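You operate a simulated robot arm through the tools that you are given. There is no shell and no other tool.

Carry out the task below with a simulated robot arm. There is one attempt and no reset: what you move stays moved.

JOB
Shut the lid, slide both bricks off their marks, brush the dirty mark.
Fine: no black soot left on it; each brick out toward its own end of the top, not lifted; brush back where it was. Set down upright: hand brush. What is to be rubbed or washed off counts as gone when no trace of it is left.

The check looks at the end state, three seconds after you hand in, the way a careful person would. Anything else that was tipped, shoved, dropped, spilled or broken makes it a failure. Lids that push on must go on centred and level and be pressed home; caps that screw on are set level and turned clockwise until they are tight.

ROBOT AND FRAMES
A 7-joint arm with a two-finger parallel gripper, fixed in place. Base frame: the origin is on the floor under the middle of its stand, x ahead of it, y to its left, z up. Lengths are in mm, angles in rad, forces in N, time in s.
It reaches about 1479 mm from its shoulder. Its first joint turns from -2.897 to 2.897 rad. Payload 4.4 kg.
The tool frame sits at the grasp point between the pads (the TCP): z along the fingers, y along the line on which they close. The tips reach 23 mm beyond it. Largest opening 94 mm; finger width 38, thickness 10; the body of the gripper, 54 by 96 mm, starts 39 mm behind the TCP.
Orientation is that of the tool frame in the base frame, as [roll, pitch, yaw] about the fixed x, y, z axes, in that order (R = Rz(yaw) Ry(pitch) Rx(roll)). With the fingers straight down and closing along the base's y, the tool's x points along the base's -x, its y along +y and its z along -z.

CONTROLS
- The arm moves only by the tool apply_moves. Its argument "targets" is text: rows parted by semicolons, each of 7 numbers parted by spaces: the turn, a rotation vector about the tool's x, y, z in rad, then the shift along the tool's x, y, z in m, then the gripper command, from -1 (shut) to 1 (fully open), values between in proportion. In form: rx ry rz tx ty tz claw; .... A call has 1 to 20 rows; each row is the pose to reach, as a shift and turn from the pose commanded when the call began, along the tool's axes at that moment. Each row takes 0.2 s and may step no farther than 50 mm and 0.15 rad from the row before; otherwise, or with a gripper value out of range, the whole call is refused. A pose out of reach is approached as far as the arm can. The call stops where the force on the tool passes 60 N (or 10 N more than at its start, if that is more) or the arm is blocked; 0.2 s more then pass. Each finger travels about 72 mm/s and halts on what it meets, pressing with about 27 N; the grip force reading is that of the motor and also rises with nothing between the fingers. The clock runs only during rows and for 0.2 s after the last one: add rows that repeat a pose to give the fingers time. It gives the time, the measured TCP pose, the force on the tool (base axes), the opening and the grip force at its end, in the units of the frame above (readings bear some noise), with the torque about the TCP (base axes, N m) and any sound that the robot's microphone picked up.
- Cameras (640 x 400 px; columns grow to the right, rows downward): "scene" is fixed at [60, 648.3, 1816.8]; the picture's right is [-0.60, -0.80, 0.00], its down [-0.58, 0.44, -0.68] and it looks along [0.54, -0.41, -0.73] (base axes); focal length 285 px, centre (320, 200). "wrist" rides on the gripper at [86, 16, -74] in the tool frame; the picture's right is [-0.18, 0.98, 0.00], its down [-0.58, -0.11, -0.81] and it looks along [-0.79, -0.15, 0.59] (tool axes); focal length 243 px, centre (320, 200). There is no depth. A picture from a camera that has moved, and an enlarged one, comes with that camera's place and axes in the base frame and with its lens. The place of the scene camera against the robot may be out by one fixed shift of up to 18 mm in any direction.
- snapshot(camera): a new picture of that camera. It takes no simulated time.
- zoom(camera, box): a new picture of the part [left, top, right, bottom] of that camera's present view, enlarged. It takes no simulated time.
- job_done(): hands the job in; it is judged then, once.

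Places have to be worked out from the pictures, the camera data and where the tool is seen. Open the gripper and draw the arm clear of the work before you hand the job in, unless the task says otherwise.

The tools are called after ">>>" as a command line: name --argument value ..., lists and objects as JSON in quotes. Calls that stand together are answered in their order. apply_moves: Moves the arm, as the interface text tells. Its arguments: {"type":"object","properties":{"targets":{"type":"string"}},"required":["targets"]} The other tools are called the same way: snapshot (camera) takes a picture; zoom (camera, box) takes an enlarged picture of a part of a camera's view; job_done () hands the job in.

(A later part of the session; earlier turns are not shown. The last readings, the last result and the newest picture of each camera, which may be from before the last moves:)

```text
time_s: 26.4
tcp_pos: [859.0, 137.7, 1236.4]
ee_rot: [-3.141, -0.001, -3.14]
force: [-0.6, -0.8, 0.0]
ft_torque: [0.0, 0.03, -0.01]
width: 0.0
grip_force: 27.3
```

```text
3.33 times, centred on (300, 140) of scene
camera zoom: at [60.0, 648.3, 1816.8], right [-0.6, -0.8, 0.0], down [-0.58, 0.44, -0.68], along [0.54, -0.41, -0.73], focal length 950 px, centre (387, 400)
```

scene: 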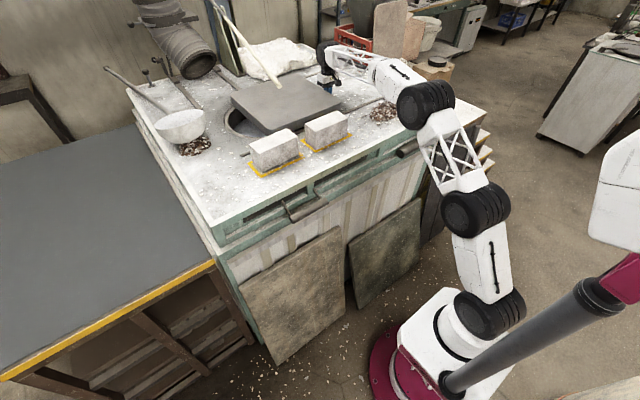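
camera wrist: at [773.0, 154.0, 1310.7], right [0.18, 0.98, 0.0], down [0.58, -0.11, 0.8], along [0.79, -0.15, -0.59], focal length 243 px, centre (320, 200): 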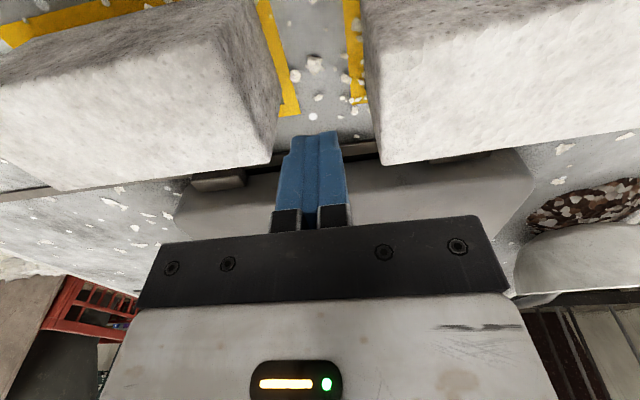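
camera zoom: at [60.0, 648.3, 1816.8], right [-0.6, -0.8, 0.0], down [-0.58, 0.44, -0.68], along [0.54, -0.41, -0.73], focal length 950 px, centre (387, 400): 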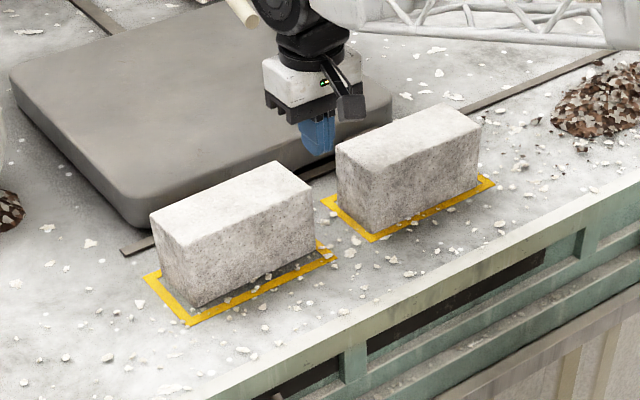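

The fingers are centred over the gap (y ≈ 102–174). I'll lower to z ≈ 1168, so the gripper body stays above the brick tops.

>>> apply_moves --targets "0 0 0 0 0 0.03 -1; 0 0 0 0 0 0.055 -1; 0 0 0 0 0 0.068 -1; 0 0 0 0 0 0.068 -1"

>>> zoom --camera "scene" --box '[220, 80, 380, 200]'

```text
time_s: 27.4
tcp_pos: [859.7, 137.3, 1167.6]
ee_rot: [3.141, -0.001, -3.138]
force: [0.0, 0.5, 0.1]
ft_torque: [-0.02, 0.02, 0.02]
width: 0.0
grip_force: 27.2
```

```text
3.33 times, centred on (300, 140) of scene
camera zoom: at [60.0, 648.3, 1816.8], right [-0.6, -0.8, 0.0], down [-0.58, 0.44, -0.68], along [0.54, -0.41, -0.73], focal length 950 px, centre (387, 400)
```

zoom: 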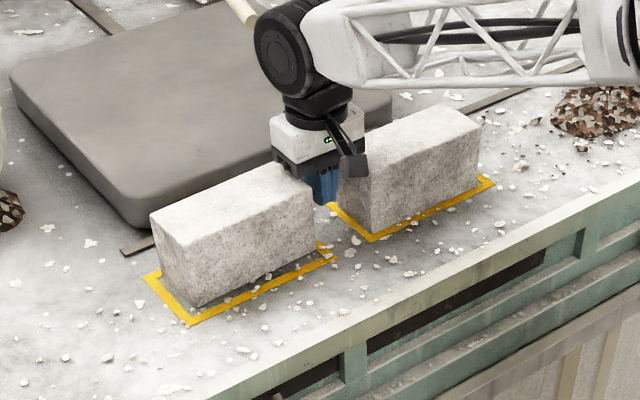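

No contact yet. Now I'll push slowly to the left (+y), watching the brick.

>>> apply_moves --targets "0 0 0 0 0.012 0 -1; 0 0 0 0 0.024 0 -1; 0 0 0 0 0.032 0 -1; 0 0 0 0 0.04 0 -1; 0 0 0 0 0.05 0 -1; 0 0 0 0 0.06 0 -1; 0 0 0 0 0.07 0 -1; 0 0 0 0 0.08 0 -1; 0 0 0 0 0.09 0 -1; 0 0 0 0 0.1 0 -1; 0 0 0 0 0.1 0 -1"

>>> zoom --camera "scene" --box '[200, 80, 360, 200]'

>>> snapshot --camera "wrist"

```text
time_s: 29.8
tcp_pos: [858.4, 234.9, 1166.2]
ee_rot: [-3.141, -0.001, -3.141]
force: [0.1, -4.7, 0.3]
ft_torque: [0.09, 0.0, 0.01]
width: 0.1
grip_force: 27.0
```

```text
3.33 times, centred on (280, 140) of scene
camera zoom: at [60.0, 648.3, 1816.8], right [-0.6, -0.8, 0.0], down [-0.58, 0.44, -0.68], along [0.54, -0.41, -0.73], focal length 950 px, centre (453, 400)
```

zoom: 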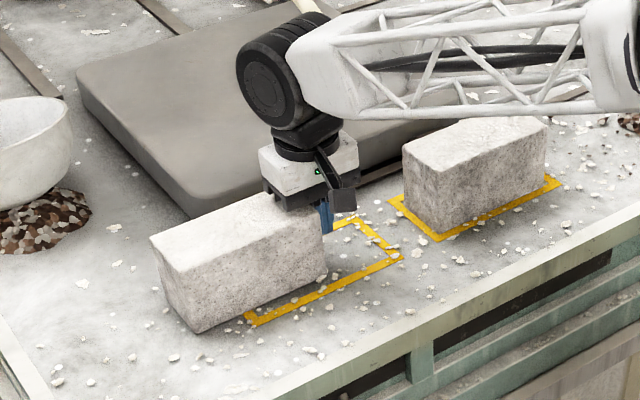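

```text
taken
camera wrist: at [771.9, 251.6, 1241.1], right [0.18, 0.98, 0.0], down [0.58, -0.11, 0.8], along [0.79, -0.15, -0.59], focal length 243 px, centre (320, 200)
```

wrist: 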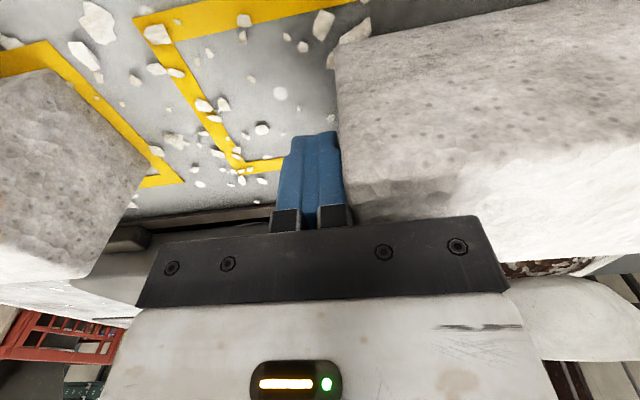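

The brick slides well and the left mark's exposed part shows no soot so far. I'll continue pushing to bring the brick's right end to about y = 380.

>>> apply_moves --targets "0 0 0 0 0.012 0 -1; 0 0 0 0 0.024 0 -1; 0 0 0 0 0.036 0 -1; 0 0 0 0 0.048 0 -1; 0 0 0 0 0.06 0 -1; 0 0 0 0 0.072 0 -1; 0 0 0 0 0.084 0 -1; 0 0 0 0 0.096 0 -1; 0 0 0 0 0.108 0 -1; 0 0 0 0 0.12 0 -1; 0 0 0 0 0.12 0 -1"

>>> zoom --camera "scene" --box '[180, 80, 340, 220]'

>>> snapshot --camera "wrist"

```text
time_s: 32.2
tcp_pos: [859.4, 356.3, 1168.5]
ee_rot: [3.141, -0.002, -3.14]
force: [0.7, -4.0, 0.4]
ft_torque: [0.09, 0.04, 0.0]
width: 0.0
grip_force: 27.1
```

```text
2.86 times, centred on (260, 150) of scene
camera zoom: at [60.0, 648.3, 1816.8], right [-0.6, -0.8, 0.0], down [-0.58, 0.44, -0.68], along [0.54, -0.41, -0.73], focal length 815 px, centre (491, 343)
```

zoom: 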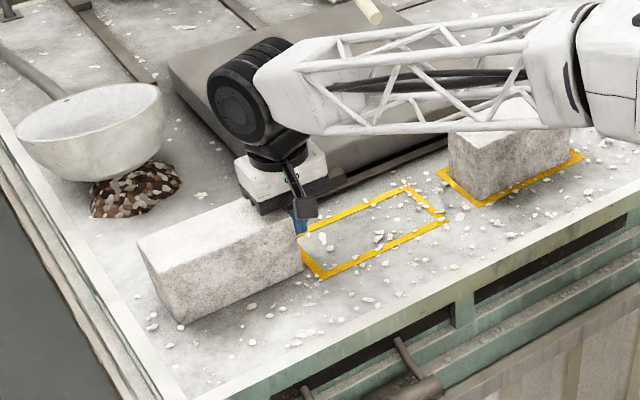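

```text
taken
camera wrist: at [773.9, 371.5, 1242.4], right [0.18, 0.98, 0.0], down [0.58, -0.11, 0.81], along [0.79, -0.15, -0.59], focal length 243 px, centre (320, 200)
```

wrist: 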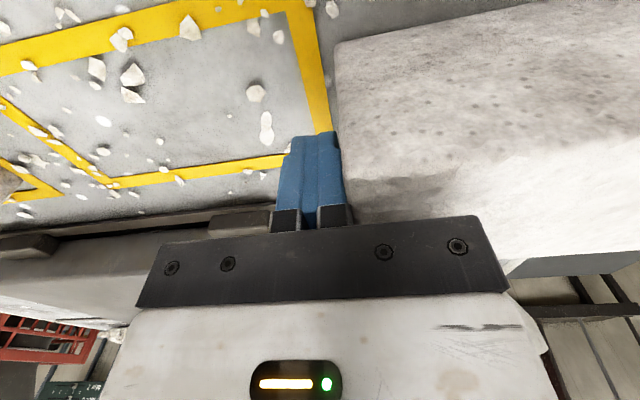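

The left mark is clean, and the brick's end is just past the mark at y ≈ 366. I'll give it a further 15 mm for clear margin, then back off and rise.

>>> apply_moves --targets "0 0 0 0 0.008 0 -1; 0 0 0 0 0.016 0 -1; 0 0 0 0 0.016 0 -1; 0 0 0 0 0 0 -1; 0 0 0 0 -0.02 0 -1; 0 0 0 0 -0.02 -0.04 -1; 0 0 0 0 -0.02 -0.08 -1; 0 0 0 0.03 -0.03 -0.12 -1; 0 0 0 0.07 -0.05 -0.15 -1; 0 0 0 0.07 -0.05 -0.15 -1"

>>> snapshot --camera "wrist"

>>> snapshot --camera "scene"

```text
refused: row 8 steps farther than a row can; nothing moved
```

```text
taken
camera wrist: at [773.9, 371.5, 1242.4], right [0.18, 0.98, 0.0], down [0.58, -0.11, 0.81], along [0.79, -0.15, -0.59], focal length 243 px, centre (320, 200)
```

wrist: 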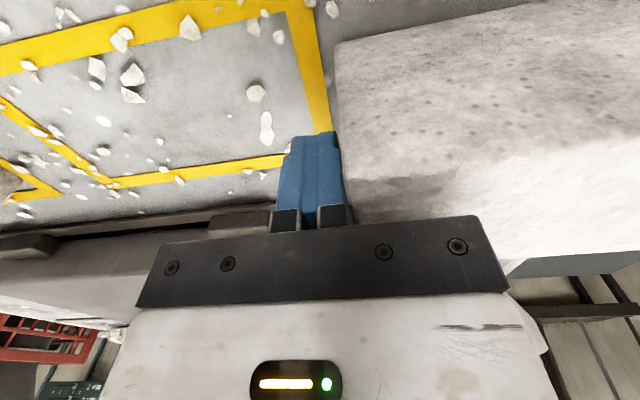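

```text
taken
```

scene: 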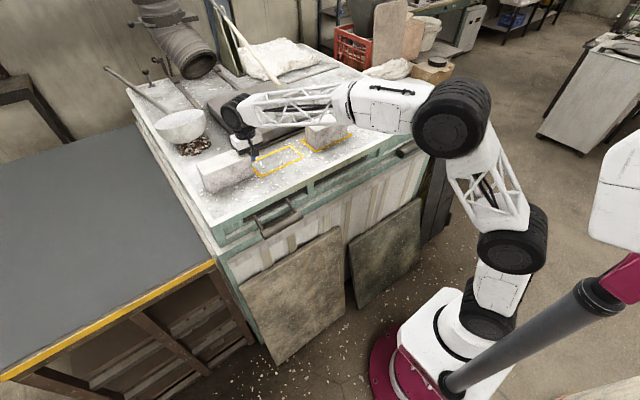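

The call was refused because row 8's step was too long, and nothing moved. I'll repeat it with shorter steps.

>>> apply_moves --targets "0 0 0 0 0.008 0 -1; 0 0 0 0 0.016 0 -1; 0 0 0 0 0.016 0 -1; 0 0 0 0 0 0 -1; 0 0 0 0 -0.02 0 -1; 0 0 0 0 -0.02 -0.04 -1; 0 0 0 0 -0.02 -0.08 -1; 0 0 0 0.02 -0.03 -0.11 -1; 0 0 0 0.05 -0.04 -0.135 -1; 0 0 0 0.07 -0.05 -0.15 -1; 0 0 0 0.07 -0.05 -0.15 -1"

>>> snapshot --camera "wrist"

>>> zoom --camera "scene" --box '[180, 80, 340, 220]'

```text
time_s: 34.6
tcp_pos: [789.4, 306.1, 1316.1]
ee_rot: [3.141, 0.001, -3.141]
force: [-0.1, 0.1, -0.2]
ft_torque: [-0.03, 0.01, 0.0]
width: 0.0
grip_force: 27.2
```

```text
taken
camera wrist: at [703.5, 322.9, 1390.8], right [0.18, 0.98, 0.0], down [0.58, -0.11, 0.81], along [0.79, -0.15, -0.59], focal length 243 px, centre (320, 200)
```

wrist: 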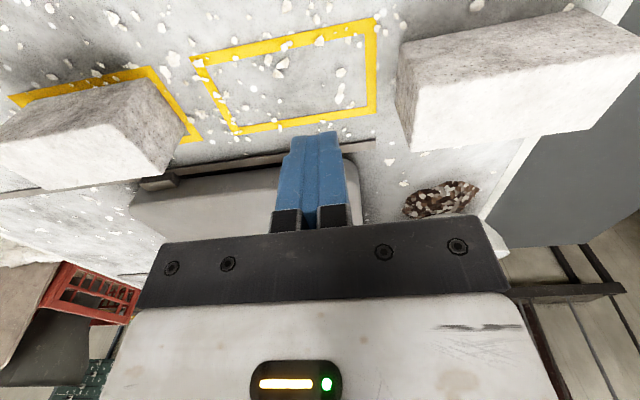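

```text
2.86 times, centred on (260, 150) of scene
camera zoom: at [60.0, 648.3, 1816.8], right [-0.6, -0.8, 0.0], down [-0.58, 0.44, -0.68], along [0.54, -0.41, -0.73], focal length 815 px, centre (491, 343)
```

zoom: 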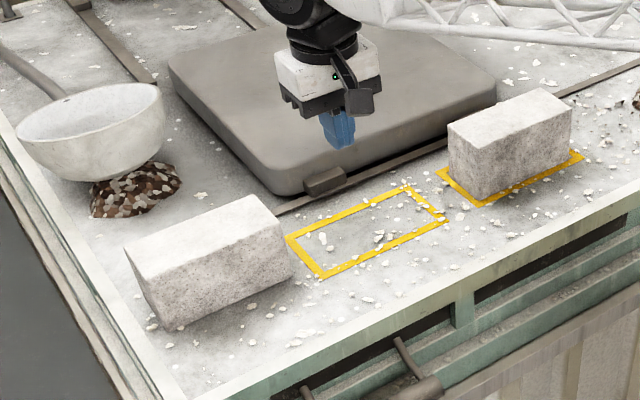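

The left brick is clear of its mark, and the lid's left edge measures y ≈ 328, so the lid is centred at about 131. The right brick needs about 197 mm of travel, but the pile starts about 20 mm too soon. I'll move over the pile's edge and lower the fingertips gently to find whether and how high it is solid there.

>>> apply_moves --targets "0 0 0 0 -0.045 0 -1; 0 0 0 0 -0.09 0 -1; 0 0 0 0 -0.135 0 -1; 0 0 0 0 -0.18 0 -1; 0 0 0 -0.01 -0.225 0 -1; 0 0 0 -0.02 -0.27 0 -1; 0 0 0 -0.03 -0.315 0 -1; 0 0 0 -0.04 -0.36 0 -1; 0 0 0 -0.05 -0.405 0 -1; 0 0 0 -0.054 -0.45 0 -1; 0 0 0 -0.054 -0.495 0 -1; 0 0 0 -0.054 -0.54 0 -1; 0 0 0 -0.054 -0.568 0 -1; 0 0 0 -0.054 -0.568 0.04 -1; 0 0 0 -0.054 -0.568 0.08 -1; 0 0 0 -0.054 -0.568 0.11 -1; 0 0 0 -0.054 -0.568 0.11 -1"

>>> snapshot --camera "wrist"

>>> zoom --camera "scene" --box '[300, 60, 460, 180]'

```text
time_s: 38.2
tcp_pos: [840.8, -260.0, 1205.0]
ee_rot: [-3.14, -0.001, -3.14]
force: [0.7, -0.7, 0.2]
ft_torque: [-0.01, 0.0, -0.02]
width: 0.2
grip_force: 27.1
```

```text
taken
camera wrist: at [755.3, -243.1, 1278.6], right [0.18, 0.98, 0.0], down [0.58, -0.11, 0.81], along [0.79, -0.15, -0.59], focal length 243 px, centre (320, 200)
```

wrist: 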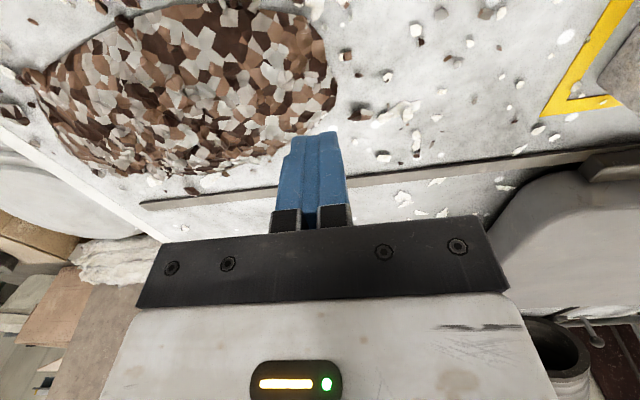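

```text
3.33 times, centred on (380, 120) of scene
camera zoom: at [60.0, 648.3, 1816.8], right [-0.6, -0.8, 0.0], down [-0.58, 0.44, -0.68], along [0.54, -0.41, -0.73], focal length 950 px, centre (120, 467)
```

zoom: 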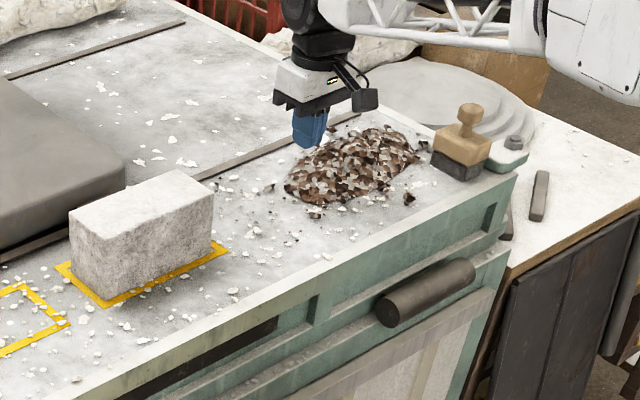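

The fingertips are over the pile's inner edge at (841, −260), and the pile tip measures y ≈ −248. I'll lower in small steps to feel for it.

>>> apply_moves --targets "0 0 0 0 0 0.02 -1; 0 0 0 0 0 0.03 -1; 0 0 0 0 0 0.036 -1; 0 0 0 0 0 0.04 -1; 0 0 0 0 0 0.044 -1; 0 0 0 0 0 0.048 -1; 0 0 0 0 0 0.052 -1; 0 0 0 0 0 0.055 -1; 0 0 0 0 0 0.058 -1; 0 0 0 0 0 0.061 -1; 0 0 0 0 0 0.064 -1; 0 0 0 0 0 0.067 -1; 0 0 0 0 0 0.067 -1"

>>> snapshot --camera "wrist"

>>> zoom --camera "scene" --box '[340, 70, 440, 140]'

```text
time_s: 41.0
tcp_pos: [841.6, -262.9, 1140.6]
ee_rot: [3.141, -0.003, -3.14]
force: [-0.3, -1.2, 0.2]
ft_torque: [-0.01, 0.02, -0.01]
width: 0.0
grip_force: 26.8
```

```text
taken
camera wrist: at [755.7, -245.9, 1214.5], right [0.18, 0.98, 0.0], down [0.58, -0.11, 0.8], along [0.79, -0.15, -0.59], focal length 243 px, centre (320, 200)
```

wrist: 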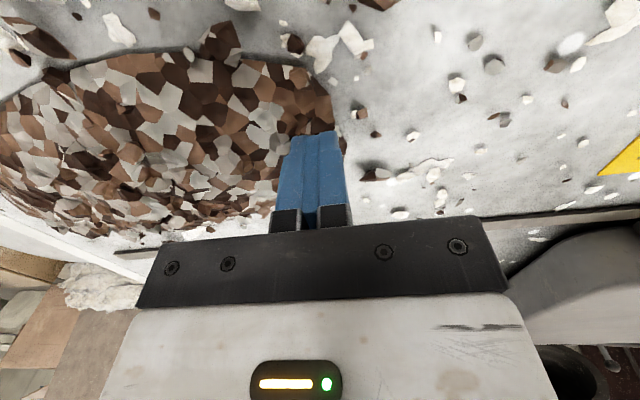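

```text
5.71 times, centred on (390, 105) of scene
camera zoom: at [60.0, 648.3, 1816.8], right [-0.6, -0.8, 0.0], down [-0.58, 0.44, -0.68], along [0.54, -0.41, -0.73], focal length 1629 px, centre (-80, 743)
```

zoom: 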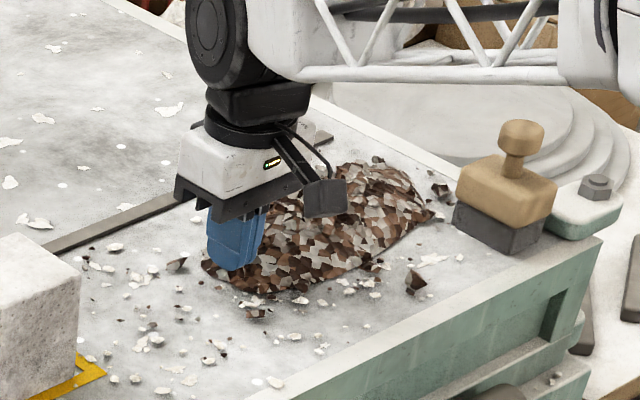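

There's no contact with the tips at about 1117. I'll go 4 mm lower, still just above the table, to be sure.

>>> apply_moves --targets "0 0 0 0 0 0.002 -1; 0 0 0 0 0 0.004 -1; 0 0 0 0 0 0.004 -1"

>>> zoom --camera "scene" --box '[365, 90, 415, 130]'

>>> zoom --camera "wrist" --box '[200, 60, 400, 240]'

```text
time_s: 41.8
tcp_pos: [844.7, -261.6, 1137.2]
ee_rot: [3.14, 0.0, -3.138]
force: [0.4, 0.5, -0.1]
ft_torque: [-0.04, -0.01, 0.01]
width: 0.4
grip_force: 27.2
```

```text
10.00 times, centred on (390, 110) of scene
camera zoom: at [60.0, 648.3, 1816.8], right [-0.6, -0.8, 0.0], down [-0.58, 0.44, -0.68], along [0.54, -0.41, -0.73], focal length 2851 px, centre (-380, 1100)
```

zoom: 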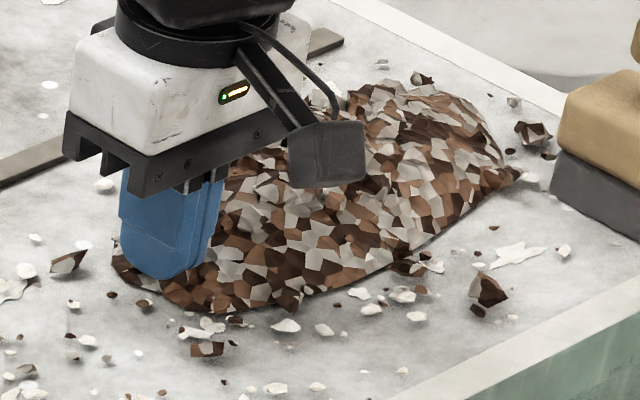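

```text
2.22 times, centred on (300, 150) of wrist
camera zoom: at [756.4, -246.0, 1210.9], right [0.18, 0.98, 0.0], down [0.58, -0.11, 0.81], along [0.79, -0.15, -0.59], focal length 539 px, centre (364, 311)
```

zoom: 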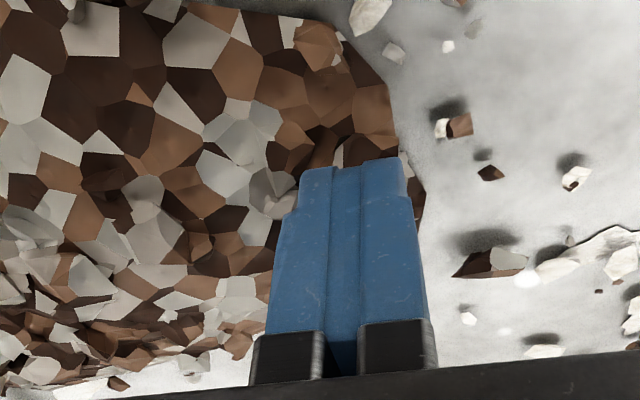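

Nothing is felt even 2–4 mm above the table here. I'll try 40 mm deeper into the pile, approaching from above, to learn whether it is solid at all.

>>> apply_moves --targets "0 0 0 0 0 -0.04 -1; 0 0 0 0 -0.02 -0.06 -1; 0 0 0 0 -0.045 -0.06 -1; 0 0 0 0 -0.045 -0.05 -1; 0 0 0 0 -0.045 -0.044 -1; 0 0 0 0 -0.045 -0.038 -1; 0 0 0 0 -0.045 -0.034 -1; 0 0 0 0 -0.045 -0.03 -1; 0 0 0 0 -0.045 -0.026 -1; 0 0 0 0 -0.045 -0.022 -1; 0 0 0 0 -0.045 -0.018 -1; 0 0 0 0 -0.045 -0.014 -1; 0 0 0 0 -0.045 -0.01 -1; 0 0 0 0 -0.045 -0.006 -1; 0 0 0 0 -0.045 -0.006 -1"

>>> zoom --camera "wrist" --box '[200, 60, 400, 240]'

>>> zoom --camera "scene" --box '[365, 90, 415, 130]'

```text
time_s: 45.0
tcp_pos: [841.0, -308.3, 1141.7]
ee_rot: [-3.141, -0.002, -3.139]
force: [0.4, -0.2, 1.3]
ft_torque: [0.01, 0.02, -0.01]
width: 0.1
grip_force: 27.3
```

```text
2.22 times, centred on (300, 150) of wrist
camera zoom: at [754.8, -291.6, 1215.9], right [0.18, 0.98, 0.0], down [0.58, -0.11, 0.8], along [0.79, -0.15, -0.59], focal length 539 px, centre (364, 311)
```

zoom: 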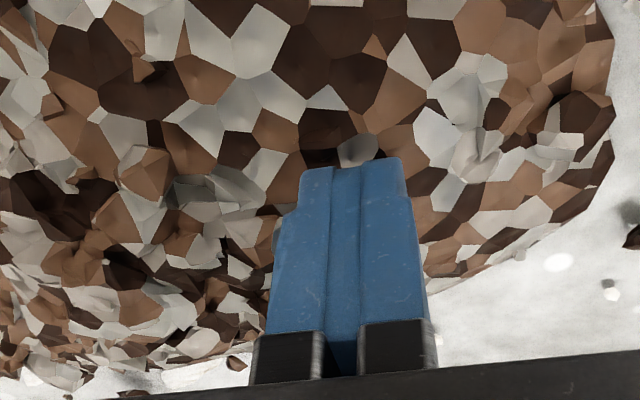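

```text
10.00 times, centred on (390, 110) of scene
camera zoom: at [60.0, 648.3, 1816.8], right [-0.6, -0.8, 0.0], down [-0.58, 0.44, -0.68], along [0.54, -0.41, -0.73], focal length 2851 px, centre (-380, 1100)
```

zoom: 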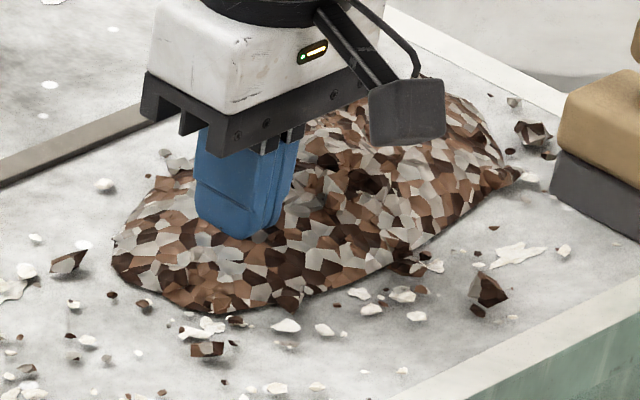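

There's still no contact with the tips at about 1117. I'll make one more probe, at the middle of the pile where it is clearly tallest.

>>> apply_moves --targets "0 0 0 0 0 -0.04 -1; 0 0 0 0 -0.02 -0.06 -1; 0 0 0 -0.005 -0.045 -0.06 -1; 0 0 0 -0.005 -0.045 -0.05 -1; 0 0 0 -0.005 -0.045 -0.044 -1; 0 0 0 -0.005 -0.045 -0.038 -1; 0 0 0 -0.005 -0.045 -0.034 -1; 0 0 0 -0.005 -0.045 -0.03 -1; 0 0 0 -0.005 -0.045 -0.026 -1; 0 0 0 -0.005 -0.045 -0.022 -1; 0 0 0 -0.005 -0.045 -0.018 -1; 0 0 0 -0.005 -0.045 -0.014 -1; 0 0 0 -0.005 -0.045 -0.01 -1; 0 0 0 -0.005 -0.045 -0.01 -1"

>>> zoom --camera "wrist" --box '[200, 60, 400, 240]'

>>> zoom --camera "scene" --box '[365, 90, 415, 130]'

```text
time_s: 48.0
tcp_pos: [848.6, -352.3, 1153.3]
ee_rot: [-3.141, -0.001, -3.14]
force: [-0.1, 0.0, 0.2]
ft_torque: [0.03, -0.02, 0.02]
width: 0.4
grip_force: 26.8
```

```text
2.22 times, centred on (300, 150) of wrist
camera zoom: at [762.3, -337.1, 1227.2], right [0.18, 0.98, 0.0], down [0.58, -0.11, 0.8], along [0.79, -0.15, -0.59], focal length 539 px, centre (364, 311)
```

zoom: 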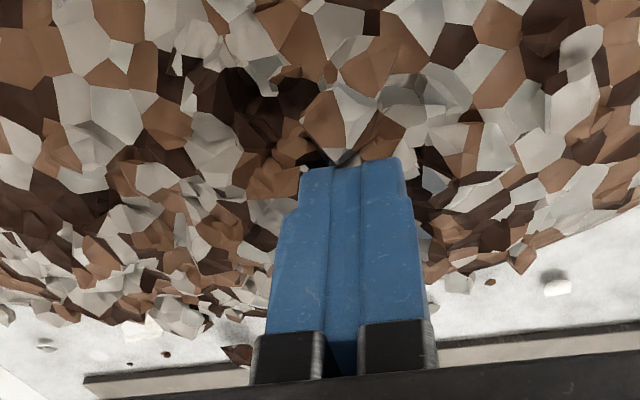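

```text
10.00 times, centred on (390, 110) of scene
camera zoom: at [60.0, 648.3, 1816.8], right [-0.6, -0.8, 0.0], down [-0.58, 0.44, -0.68], along [0.54, -0.41, -0.73], focal length 2851 px, centre (-380, 1100)
```

zoom: 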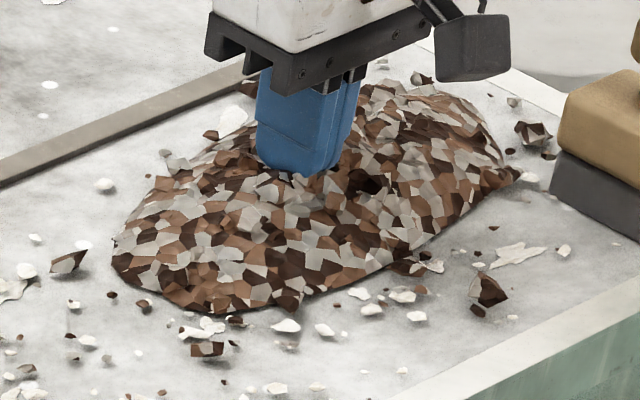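

The tips at about 1128 appear to meet the pile visually without any force. I'll go lower here in small steps to confirm.

>>> apply_moves --targets "0 0 0 0 0 0.004 -1; 0 0 0 0 0 0.008 -1; 0 0 0 0 0 0.012 -1; 0 0 0 0 0 0.014 -1; 0 0 0 0 0 0.014 -1"

>>> zoom --camera "wrist" --box '[200, 60, 400, 240]'

>>> zoom --camera "scene" --box '[365, 90, 415, 130]'

```text
time_s: 49.2
tcp_pos: [847.3, -353.0, 1139.4]
ee_rot: [3.141, -0.001, -3.14]
force: [-0.6, 0.5, 0.0]
ft_torque: [-0.01, -0.01, 0.02]
width: 0.0
grip_force: 26.8
```

```text
2.22 times, centred on (300, 150) of wrist
camera zoom: at [760.4, -336.3, 1213.1], right [0.18, 0.98, 0.0], down [0.58, -0.11, 0.81], along [0.79, -0.15, -0.59], focal length 539 px, centre (364, 311)
```

zoom: 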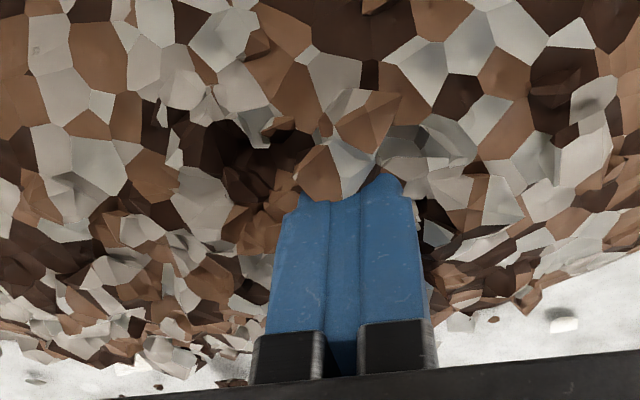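

```text
10.00 times, centred on (390, 110) of scene
camera zoom: at [60.0, 648.3, 1816.8], right [-0.6, -0.8, 0.0], down [-0.58, 0.44, -0.68], along [0.54, -0.41, -0.73], focal length 2851 px, centre (-380, 1100)
```

zoom: 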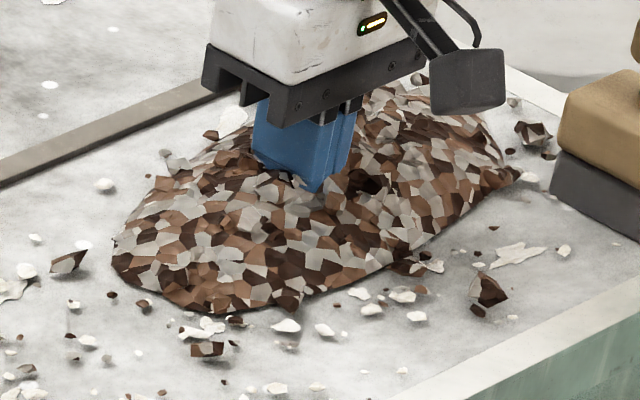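

The fingertips sink visibly into the pile with no force at all, so the pile is scenery only and a straight slide is possible. I'll rise and go over to the left end of the right brick.

>>> apply_moves --targets "0 0 0 0 0 -0.045 -1; 0 0 0 0 0 -0.09 -1; 0 0 0 0 0 -0.13 -1; 0 0 0 0 0.045 -0.14 -1; 0 0 0 0 0.09 -0.14 -1; 0 0 0 0 0.135 -0.14 -1; 0 0 0 0 0.18 -0.14 -1; 0 0 0 0 0.225 -0.14 -1; 0 0 0 0 0.27 -0.14 -1; 0 0 0 0 0.315 -0.14 -1; 0 0 0 0 0.36 -0.14 -1; 0 0 0 0 0.405 -0.14 -1; 0 0 0 0.003 0.45 -0.14 -1; 0 0 0 0.003 0.49 -0.14 -1; 0 0 0 0.003 0.49 -0.14 -1"

>>> snapshot --camera "wrist"

>>> zoom --camera "wrist" --box '[0, 0, 330, 200]'

```text
time_s: 52.4
tcp_pos: [843.0, 139.1, 1278.9]
ee_rot: [-3.139, -0.001, -3.14]
force: [-1.0, 0.2, -1.0]
ft_torque: [-0.03, -0.05, 0.0]
width: 0.4
grip_force: 27.0
```

```text
taken
camera wrist: at [757.0, 155.2, 1353.7], right [0.18, 0.98, 0.0], down [0.58, -0.11, 0.81], along [0.79, -0.15, -0.59], focal length 243 px, centre (320, 200)
```

wrist: 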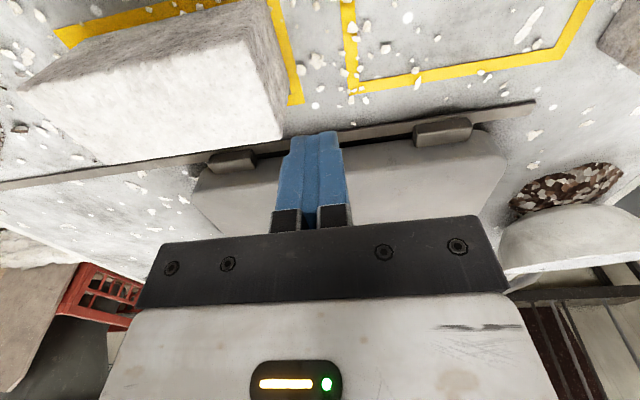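

```text
1.94 times, centred on (165, 100) of wrist
camera zoom: at [757.0, 155.2, 1353.7], right [0.18, 0.98, 0.0], down [0.58, -0.11, 0.81], along [0.79, -0.15, -0.59], focal length 470 px, centre (621, 394)
```

zoom: 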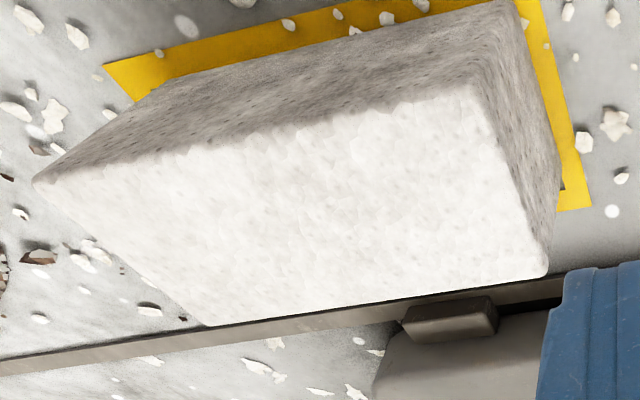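

The right brick measures x 806–878 and y −65…102, with its centre at x = 842. I'll lower to z ≈ 1168 beside its left end and start pushing right (−y).

>>> apply_moves --targets "0 0 0 0 0 0.04 -1; 0 0 0 0 0 0.08 -1; 0 0 0 0 0 0.108 -1; 0 0 0 0 0 0.108 -1; 0 0 0 0 -0.012 0.108 -1; 0 0 0 0 -0.022 0.108 -1; 0 0 0 0 -0.032 0.108 -1; 0 0 0 0 -0.042 0.108 -1; 0 0 0 0 -0.054 0.108 -1; 0 0 0 0 -0.066 0.108 -1; 0 0 0 0 -0.078 0.108 -1; 0 0 0 0 -0.09 0.108 -1; 0 0 0 0 -0.102 0.108 -1; 0 0 0 0 -0.114 0.108 -1; 0 0 0 0 -0.114 0.108 -1"

>>> snapshot --camera "wrist"

>>> zoom --camera "scene" --box '[260, 70, 420, 190]'

```text
time_s: 55.6
tcp_pos: [843.0, 23.3, 1169.2]
ee_rot: [-3.14, -0.001, -3.139]
force: [-0.2, 3.1, 0.7]
ft_torque: [-0.01, 0.0, -0.01]
width: 0.0
grip_force: 27.1
```

```text
taken
camera wrist: at [756.5, 39.1, 1243.6], right [0.18, 0.98, 0.0], down [0.58, -0.11, 0.8], along [0.79, -0.15, -0.59], focal length 243 px, centre (320, 200)
```

wrist: 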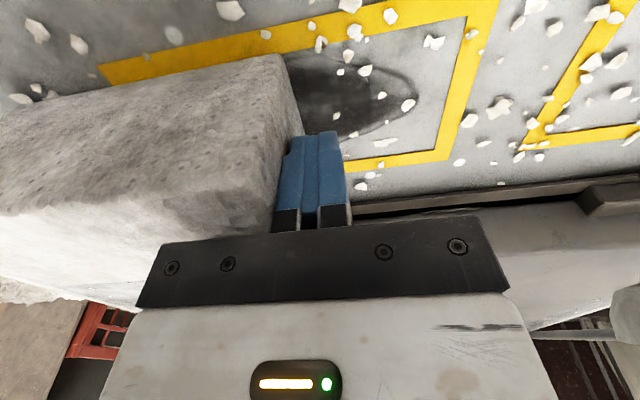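

```text
3.33 times, centred on (340, 130) of scene
camera zoom: at [60.0, 648.3, 1816.8], right [-0.6, -0.8, 0.0], down [-0.58, 0.44, -0.68], along [0.54, -0.41, -0.73], focal length 950 px, centre (253, 433)
```

zoom: 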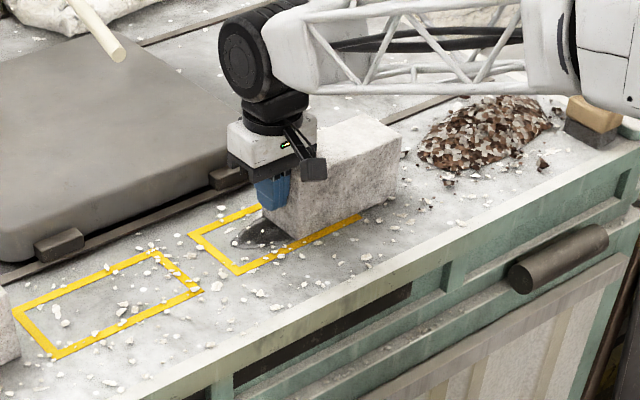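

Black soot is appearing inside the right mark, so that is the dirty one. I'll keep pushing the brick straight right.

>>> apply_moves --targets "0 0 0 0 -0.012 0 -1; 0 0 0 0 -0.024 0 -1; 0 0 0 0 -0.036 0 -1; 0 0 0 0 -0.048 0 -1; 0 0 0 0 -0.06 0 -1; 0 0 0 0 -0.072 0 -1; 0 0 0 0 -0.084 0 -1; 0 0 0 0 -0.096 0 -1; 0 0 0 0 -0.108 0 -1; 0 0 0 0 -0.108 0 -1"

>>> snapshot --camera "wrist"

>>> zoom --camera "scene" --box '[260, 70, 420, 190]'

```text
time_s: 57.8
tcp_pos: [845.9, -84.0, 1170.3]
ee_rot: [3.141, -0.002, -3.139]
force: [-1.4, 3.7, 2.1]
ft_torque: [-0.04, -0.01, -0.02]
width: 0.2
grip_force: 27.6
```

```text
taken
camera wrist: at [759.0, -67.6, 1244.9], right [0.18, 0.98, 0.0], down [0.58, -0.11, 0.81], along [0.79, -0.15, -0.59], focal length 243 px, centre (320, 200)
```

wrist: 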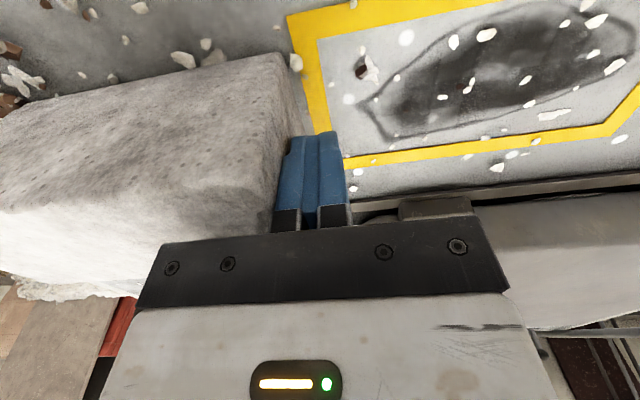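

```text
3.33 times, centred on (340, 130) of scene
camera zoom: at [60.0, 648.3, 1816.8], right [-0.6, -0.8, 0.0], down [-0.58, 0.44, -0.68], along [0.54, -0.41, -0.73], focal length 950 px, centre (253, 433)
```

zoom: 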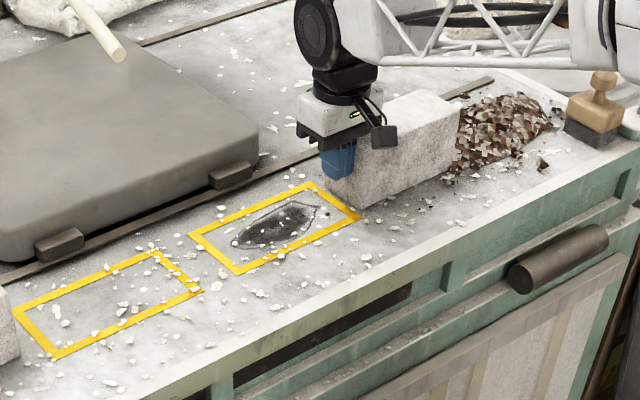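

The soot patch is fully exposed and the brick's end is at the mark's edge. I'll push 13 mm more for margin, then back off and rise to look.

>>> apply_moves --targets "0 0 0 0 -0.007 0 -1; 0 0 0 0 -0.014 0 -1; 0 0 0 0 -0.014 0 -1; 0 0 0 0 0 0 -1; 0 0 0 0 0.02 0 -1; 0 0 0 0 0.02 -0.04 -1; 0 0 0 0 0.02 -0.08 -1; 0 0 0 0.02 0.03 -0.11 -1; 0 0 0 0.05 0.04 -0.135 -1; 0 0 0 0.07 0.05 -0.15 -1; 0 0 0 0.07 0.05 -0.15 -1"

>>> snapshot --camera "wrist"

>>> zoom --camera "wrist" --box '[200, 0, 520, 160]'

>>> zoom --camera "scene" --box '[180, 60, 460, 220]'

```text
time_s: 60.2
tcp_pos: [774.6, -34.3, 1321.9]
ee_rot: [3.14, -0.002, -3.139]
force: [-0.5, 0.3, -0.2]
ft_torque: [0.02, 0.01, -0.03]
width: 0.0
grip_force: 26.9
```

```text
taken
camera wrist: at [687.8, -17.8, 1394.7], right [0.18, 0.98, 0.0], down [0.58, -0.11, 0.81], along [0.79, -0.15, -0.59], focal length 243 px, centre (320, 200)
```

wrist: 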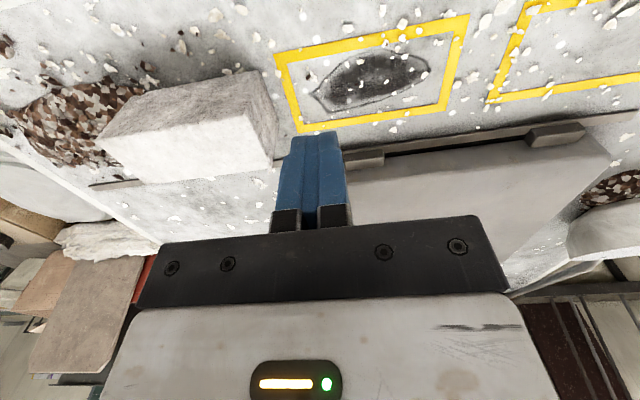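

```text
2.00 times, centred on (360, 80) of wrist
camera zoom: at [687.8, -17.8, 1394.7], right [0.18, 0.98, 0.0], down [0.58, -0.11, 0.81], along [0.79, -0.15, -0.59], focal length 485 px, centre (240, 440)
```

zoom: 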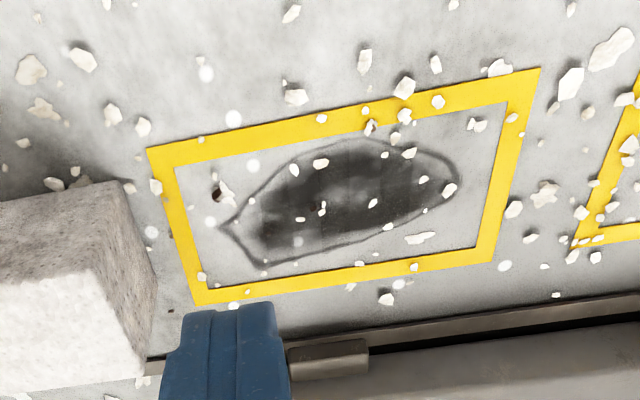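

```text
2.29 times, centred on (320, 140) of scene
camera zoom: at [60.0, 648.3, 1816.8], right [-0.6, -0.8, 0.0], down [-0.58, 0.44, -0.68], along [0.54, -0.41, -0.73], focal length 652 px, centre (320, 337)
```

zoom: 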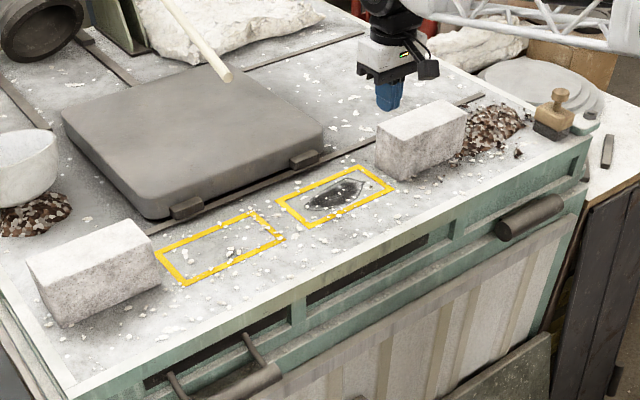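

Both bricks are now clear of their marks (right brick's end at y ≈ −110). The soot covers about x 812–882, y −62…85. Next I'll move over to look closely at the brush.

>>> apply_moves --targets "0 0 0 0.008 -0.045 0 -1; 0 0 0 0.016 -0.09 0 -1; 0 0 0 0.024 -0.135 0 -1; 0 0 0 0.032 -0.18 0 -1; 0 0 0 0.04 -0.225 0 -1; 0 0 0 0.048 -0.27 0 -1; 0 0 0 0.056 -0.315 0 -1; 0 0 0 0.064 -0.36 0 -1; 0 0 0 0.07 -0.405 0 0; 0 0 0 0.07 -0.45 0 1; 0 0 0 0.07 -0.49 0 1; 0 0 0 0.07 -0.5 0 1; 0 0 0 0.07 -0.5 0 1; 0 0 0 0.07 -0.5 0 1"

>>> snapshot --camera "wrist"

>>> zoom --camera "wrist" --box '[220, 0, 440, 180]'

>>> zoom --camera "scene" --box '[390, 70, 470, 130]'

```text
time_s: 63.2
tcp_pos: [706.3, -533.3, 1321.9]
ee_rot: [3.14, -0.002, -3.139]
force: [-0.3, 0.2, 0.0]
ft_torque: [0.01, 0.02, 0.02]
width: 94.1
grip_force: 0.0
```

```text
taken
camera wrist: at [619.4, -517.5, 1396.1], right [0.18, 0.98, 0.0], down [0.58, -0.11, 0.81], along [0.79, -0.15, -0.59], focal length 243 px, centre (320, 200)
```

wrist: 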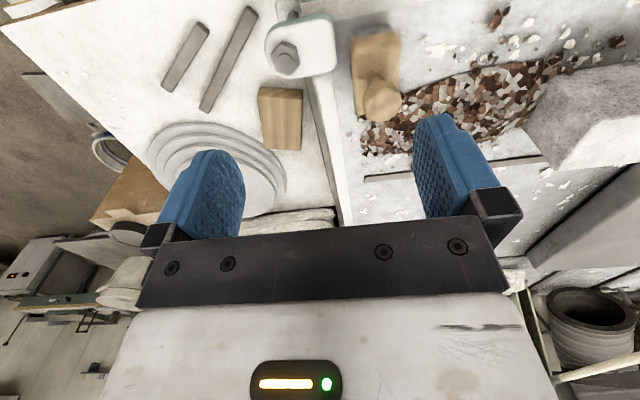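

```text
2.22 times, centred on (330, 90) of wrist
camera zoom: at [619.4, -517.5, 1396.1], right [0.18, 0.98, 0.0], down [0.58, -0.11, 0.81], along [0.79, -0.15, -0.59], focal length 539 px, centre (298, 444)
```

zoom: 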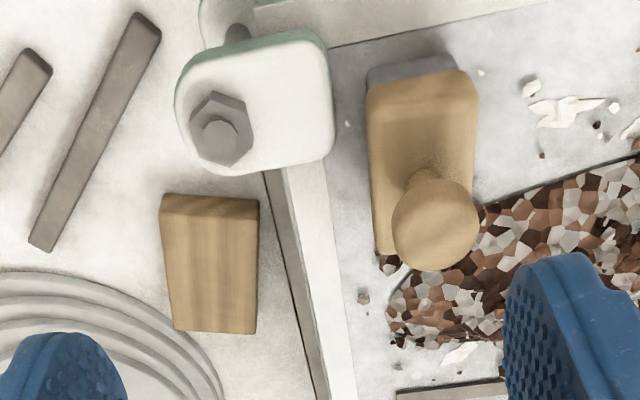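

```text
6.67 times, centred on (430, 100) of scene
camera zoom: at [60.0, 648.3, 1816.8], right [-0.6, -0.8, 0.0], down [-0.58, 0.44, -0.68], along [0.54, -0.41, -0.73], focal length 1901 px, centre (-413, 867)
```

zoom: 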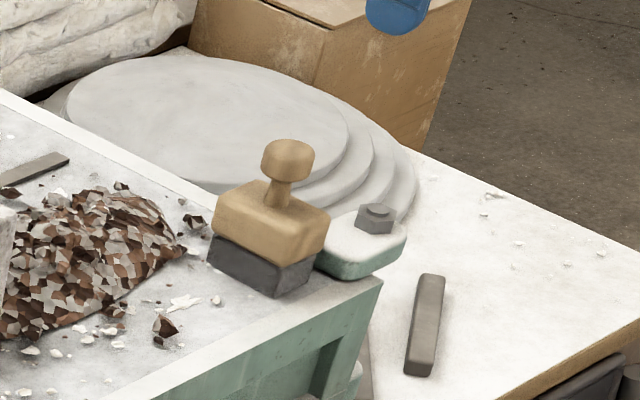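

I triangulate the brush's knob top at about (750, −485, 1195), with the wood block about 75 mm (x) × 45 mm (y) under it. I'll lower and pull back to see it from the side between the open fingers.

>>> apply_moves --targets "0 0 0 0.02 0.015 0.02 1; 0 0 0 0.04 0.03 0.04 1; 0 0 0 0.055 0.04 0.06 1; 0 0 0 0.066 0.048 0.082 1; 0 0 0 0.066 0.048 0.082 1"

>>> snapshot --camera "wrist"

>>> zoom --camera "wrist" --box '[240, 80, 420, 220]'

```text
time_s: 64.4
tcp_pos: [638.3, -487.3, 1240.4]
ee_rot: [-3.141, -0.002, -3.14]
force: [0.5, -0.3, -0.8]
ft_torque: [-0.02, -0.01, 0.01]
width: 94.0
grip_force: 0.0
```

```text
taken
camera wrist: at [551.0, -469.3, 1314.5], right [0.18, 0.98, 0.0], down [0.58, -0.11, 0.81], along [0.79, -0.15, -0.59], focal length 243 px, centre (320, 200)
```

wrist: 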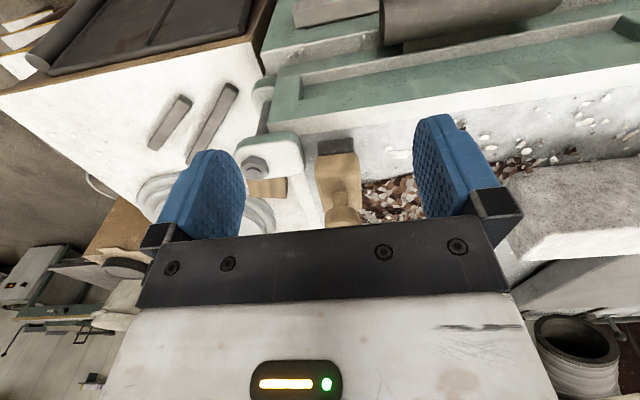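

```text
2.86 times, centred on (330, 150) of wrist
camera zoom: at [551.0, -469.3, 1314.5], right [0.18, 0.98, 0.0], down [0.58, -0.11, 0.81], along [0.79, -0.15, -0.59], focal length 693 px, centre (291, 343)
```

zoom: 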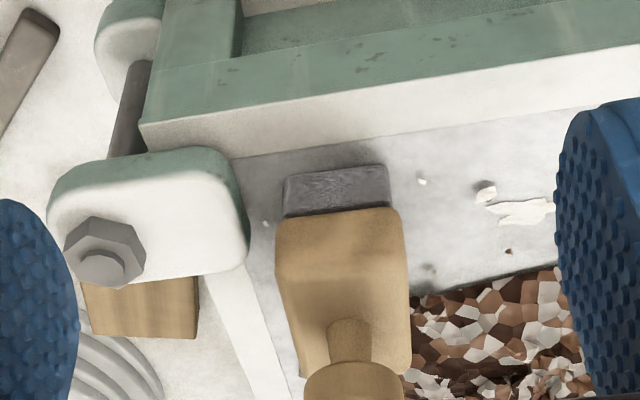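

From this side view the bristles span z 1109–1133 and the wood z 1133–1157. In plan the wood spans x 721–790 and y −506…−461, so its centre is (755, −484). I'll position above it with the fingers partly open.

>>> apply_moves --targets "0 0 0 0 0 -0.04 0.5; 0 0 0 -0.02 0.001 -0.07 0.5; 0 0 0 -0.06 0.003 -0.07 0.5; 0 0 0 -0.1 0.003 -0.07 0.5; 0 0 0 -0.117 0.003 -0.07 0.5; 0 0 0 -0.117 0.003 -0.05 0.5; 0 0 0 -0.117 0.003 -0.02 0.5; 0 0 0 -0.117 0.003 -0.02 0.5"

>>> snapshot --camera "wrist"

>>> zoom --camera "wrist" --box '[200, 0, 440, 200]'

>>> zoom --camera "scene" --box '[380, 50, 480, 130]'

```text
time_s: 66.2
tcp_pos: [758.2, -482.6, 1259.6]
ee_rot: [3.141, -0.003, -3.139]
force: [0.5, -0.4, 0.7]
ft_torque: [0.0, 0.01, 0.02]
width: 70.8
grip_force: 0.1
```

```text
taken
camera wrist: at [671.1, -466.8, 1334.6], right [0.18, 0.98, 0.0], down [0.58, -0.11, 0.81], along [0.79, -0.15, -0.59], focal length 243 px, centre (320, 200)
```

wrist: 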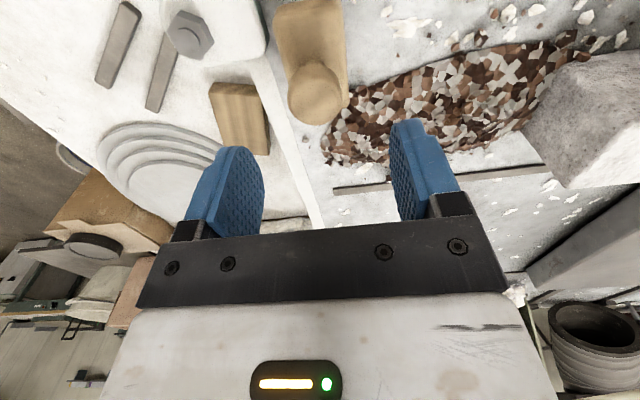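

```text
2.00 times, centred on (320, 100) of wrist
camera zoom: at [671.1, -466.8, 1334.6], right [0.18, 0.98, 0.0], down [0.58, -0.11, 0.81], along [0.79, -0.15, -0.59], focal length 485 px, centre (320, 400)
```

zoom: 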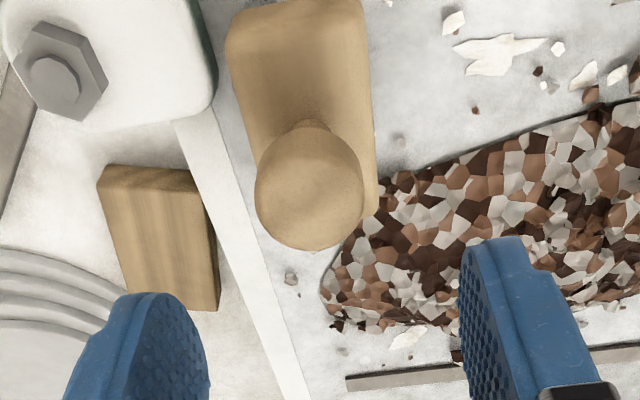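

```text
5.00 times, centred on (430, 90) of scene
camera zoom: at [60.0, 648.3, 1816.8], right [-0.6, -0.8, 0.0], down [-0.58, 0.44, -0.68], along [0.54, -0.41, -0.73], focal length 1426 px, centre (-230, 750)
```

zoom: 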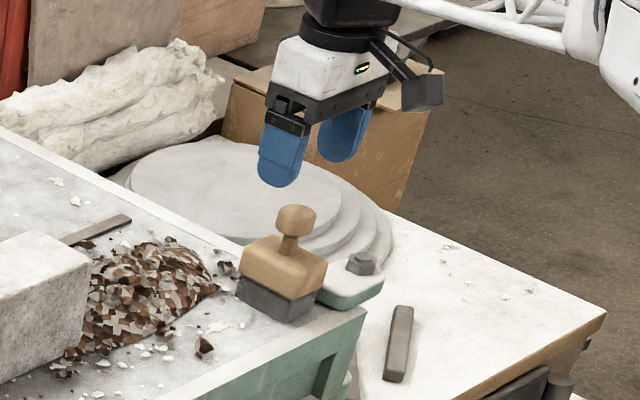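

The brush centre measures (754, −484). I'll align and descend to about z = 1161, with small last steps in case the palm meets the knob (top at about 1195).

>>> apply_moves --targets "0 0 0 0.0035 -0.0015 0.02 0.5; 0 0 0 0.0035 -0.0015 0.045 0.5; 0 0 0 0.0035 -0.0015 0.065 0.5; 0 0 0 0.0035 -0.0015 0.08 0.5; 0 0 0 0.0035 -0.0015 0.088 0.5; 0 0 0 0.0035 -0.0015 0.092 0.5; 0 0 0 0.0035 -0.0015 0.095 0.5; 0 0 0 0.0035 -0.0015 0.098 0.5; 0 0 0 0.0035 -0.0015 0.098 0.5"

>>> snapshot --camera "wrist"

>>> zoom --camera "scene" --box '[390, 60, 470, 120]'

```text
time_s: 68.2
tcp_pos: [753.1, -484.1, 1162.6]
ee_rot: [-3.14, -0.002, -3.14]
force: [0.5, -1.1, 9.3]
ft_torque: [0.06, 0.0, -0.05]
width: 70.3
grip_force: 0.1
```

```text
taken
camera wrist: at [666.6, -468.6, 1236.6], right [0.18, 0.98, 0.0], down [0.58, -0.11, 0.81], along [0.79, -0.15, -0.59], focal length 243 px, centre (320, 200)
```

wrist: 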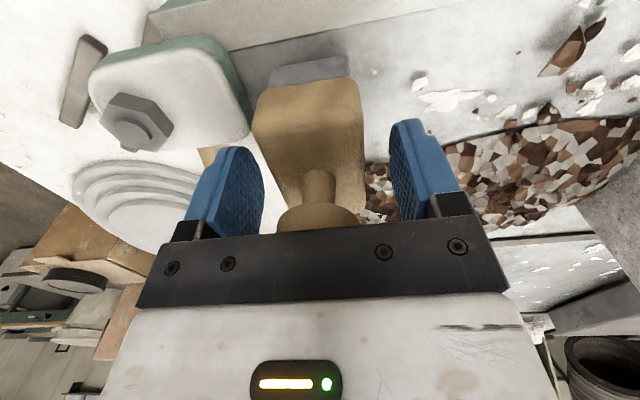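

```text
6.67 times, centred on (430, 90) of scene
camera zoom: at [60.0, 648.3, 1816.8], right [-0.6, -0.8, 0.0], down [-0.58, 0.44, -0.68], along [0.54, -0.41, -0.73], focal length 1901 px, centre (-413, 933)
```

zoom: 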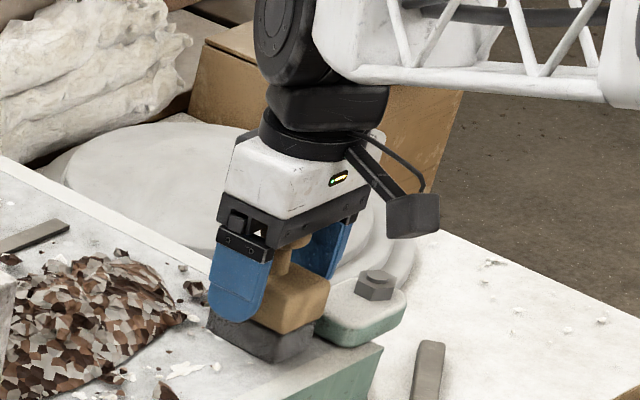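

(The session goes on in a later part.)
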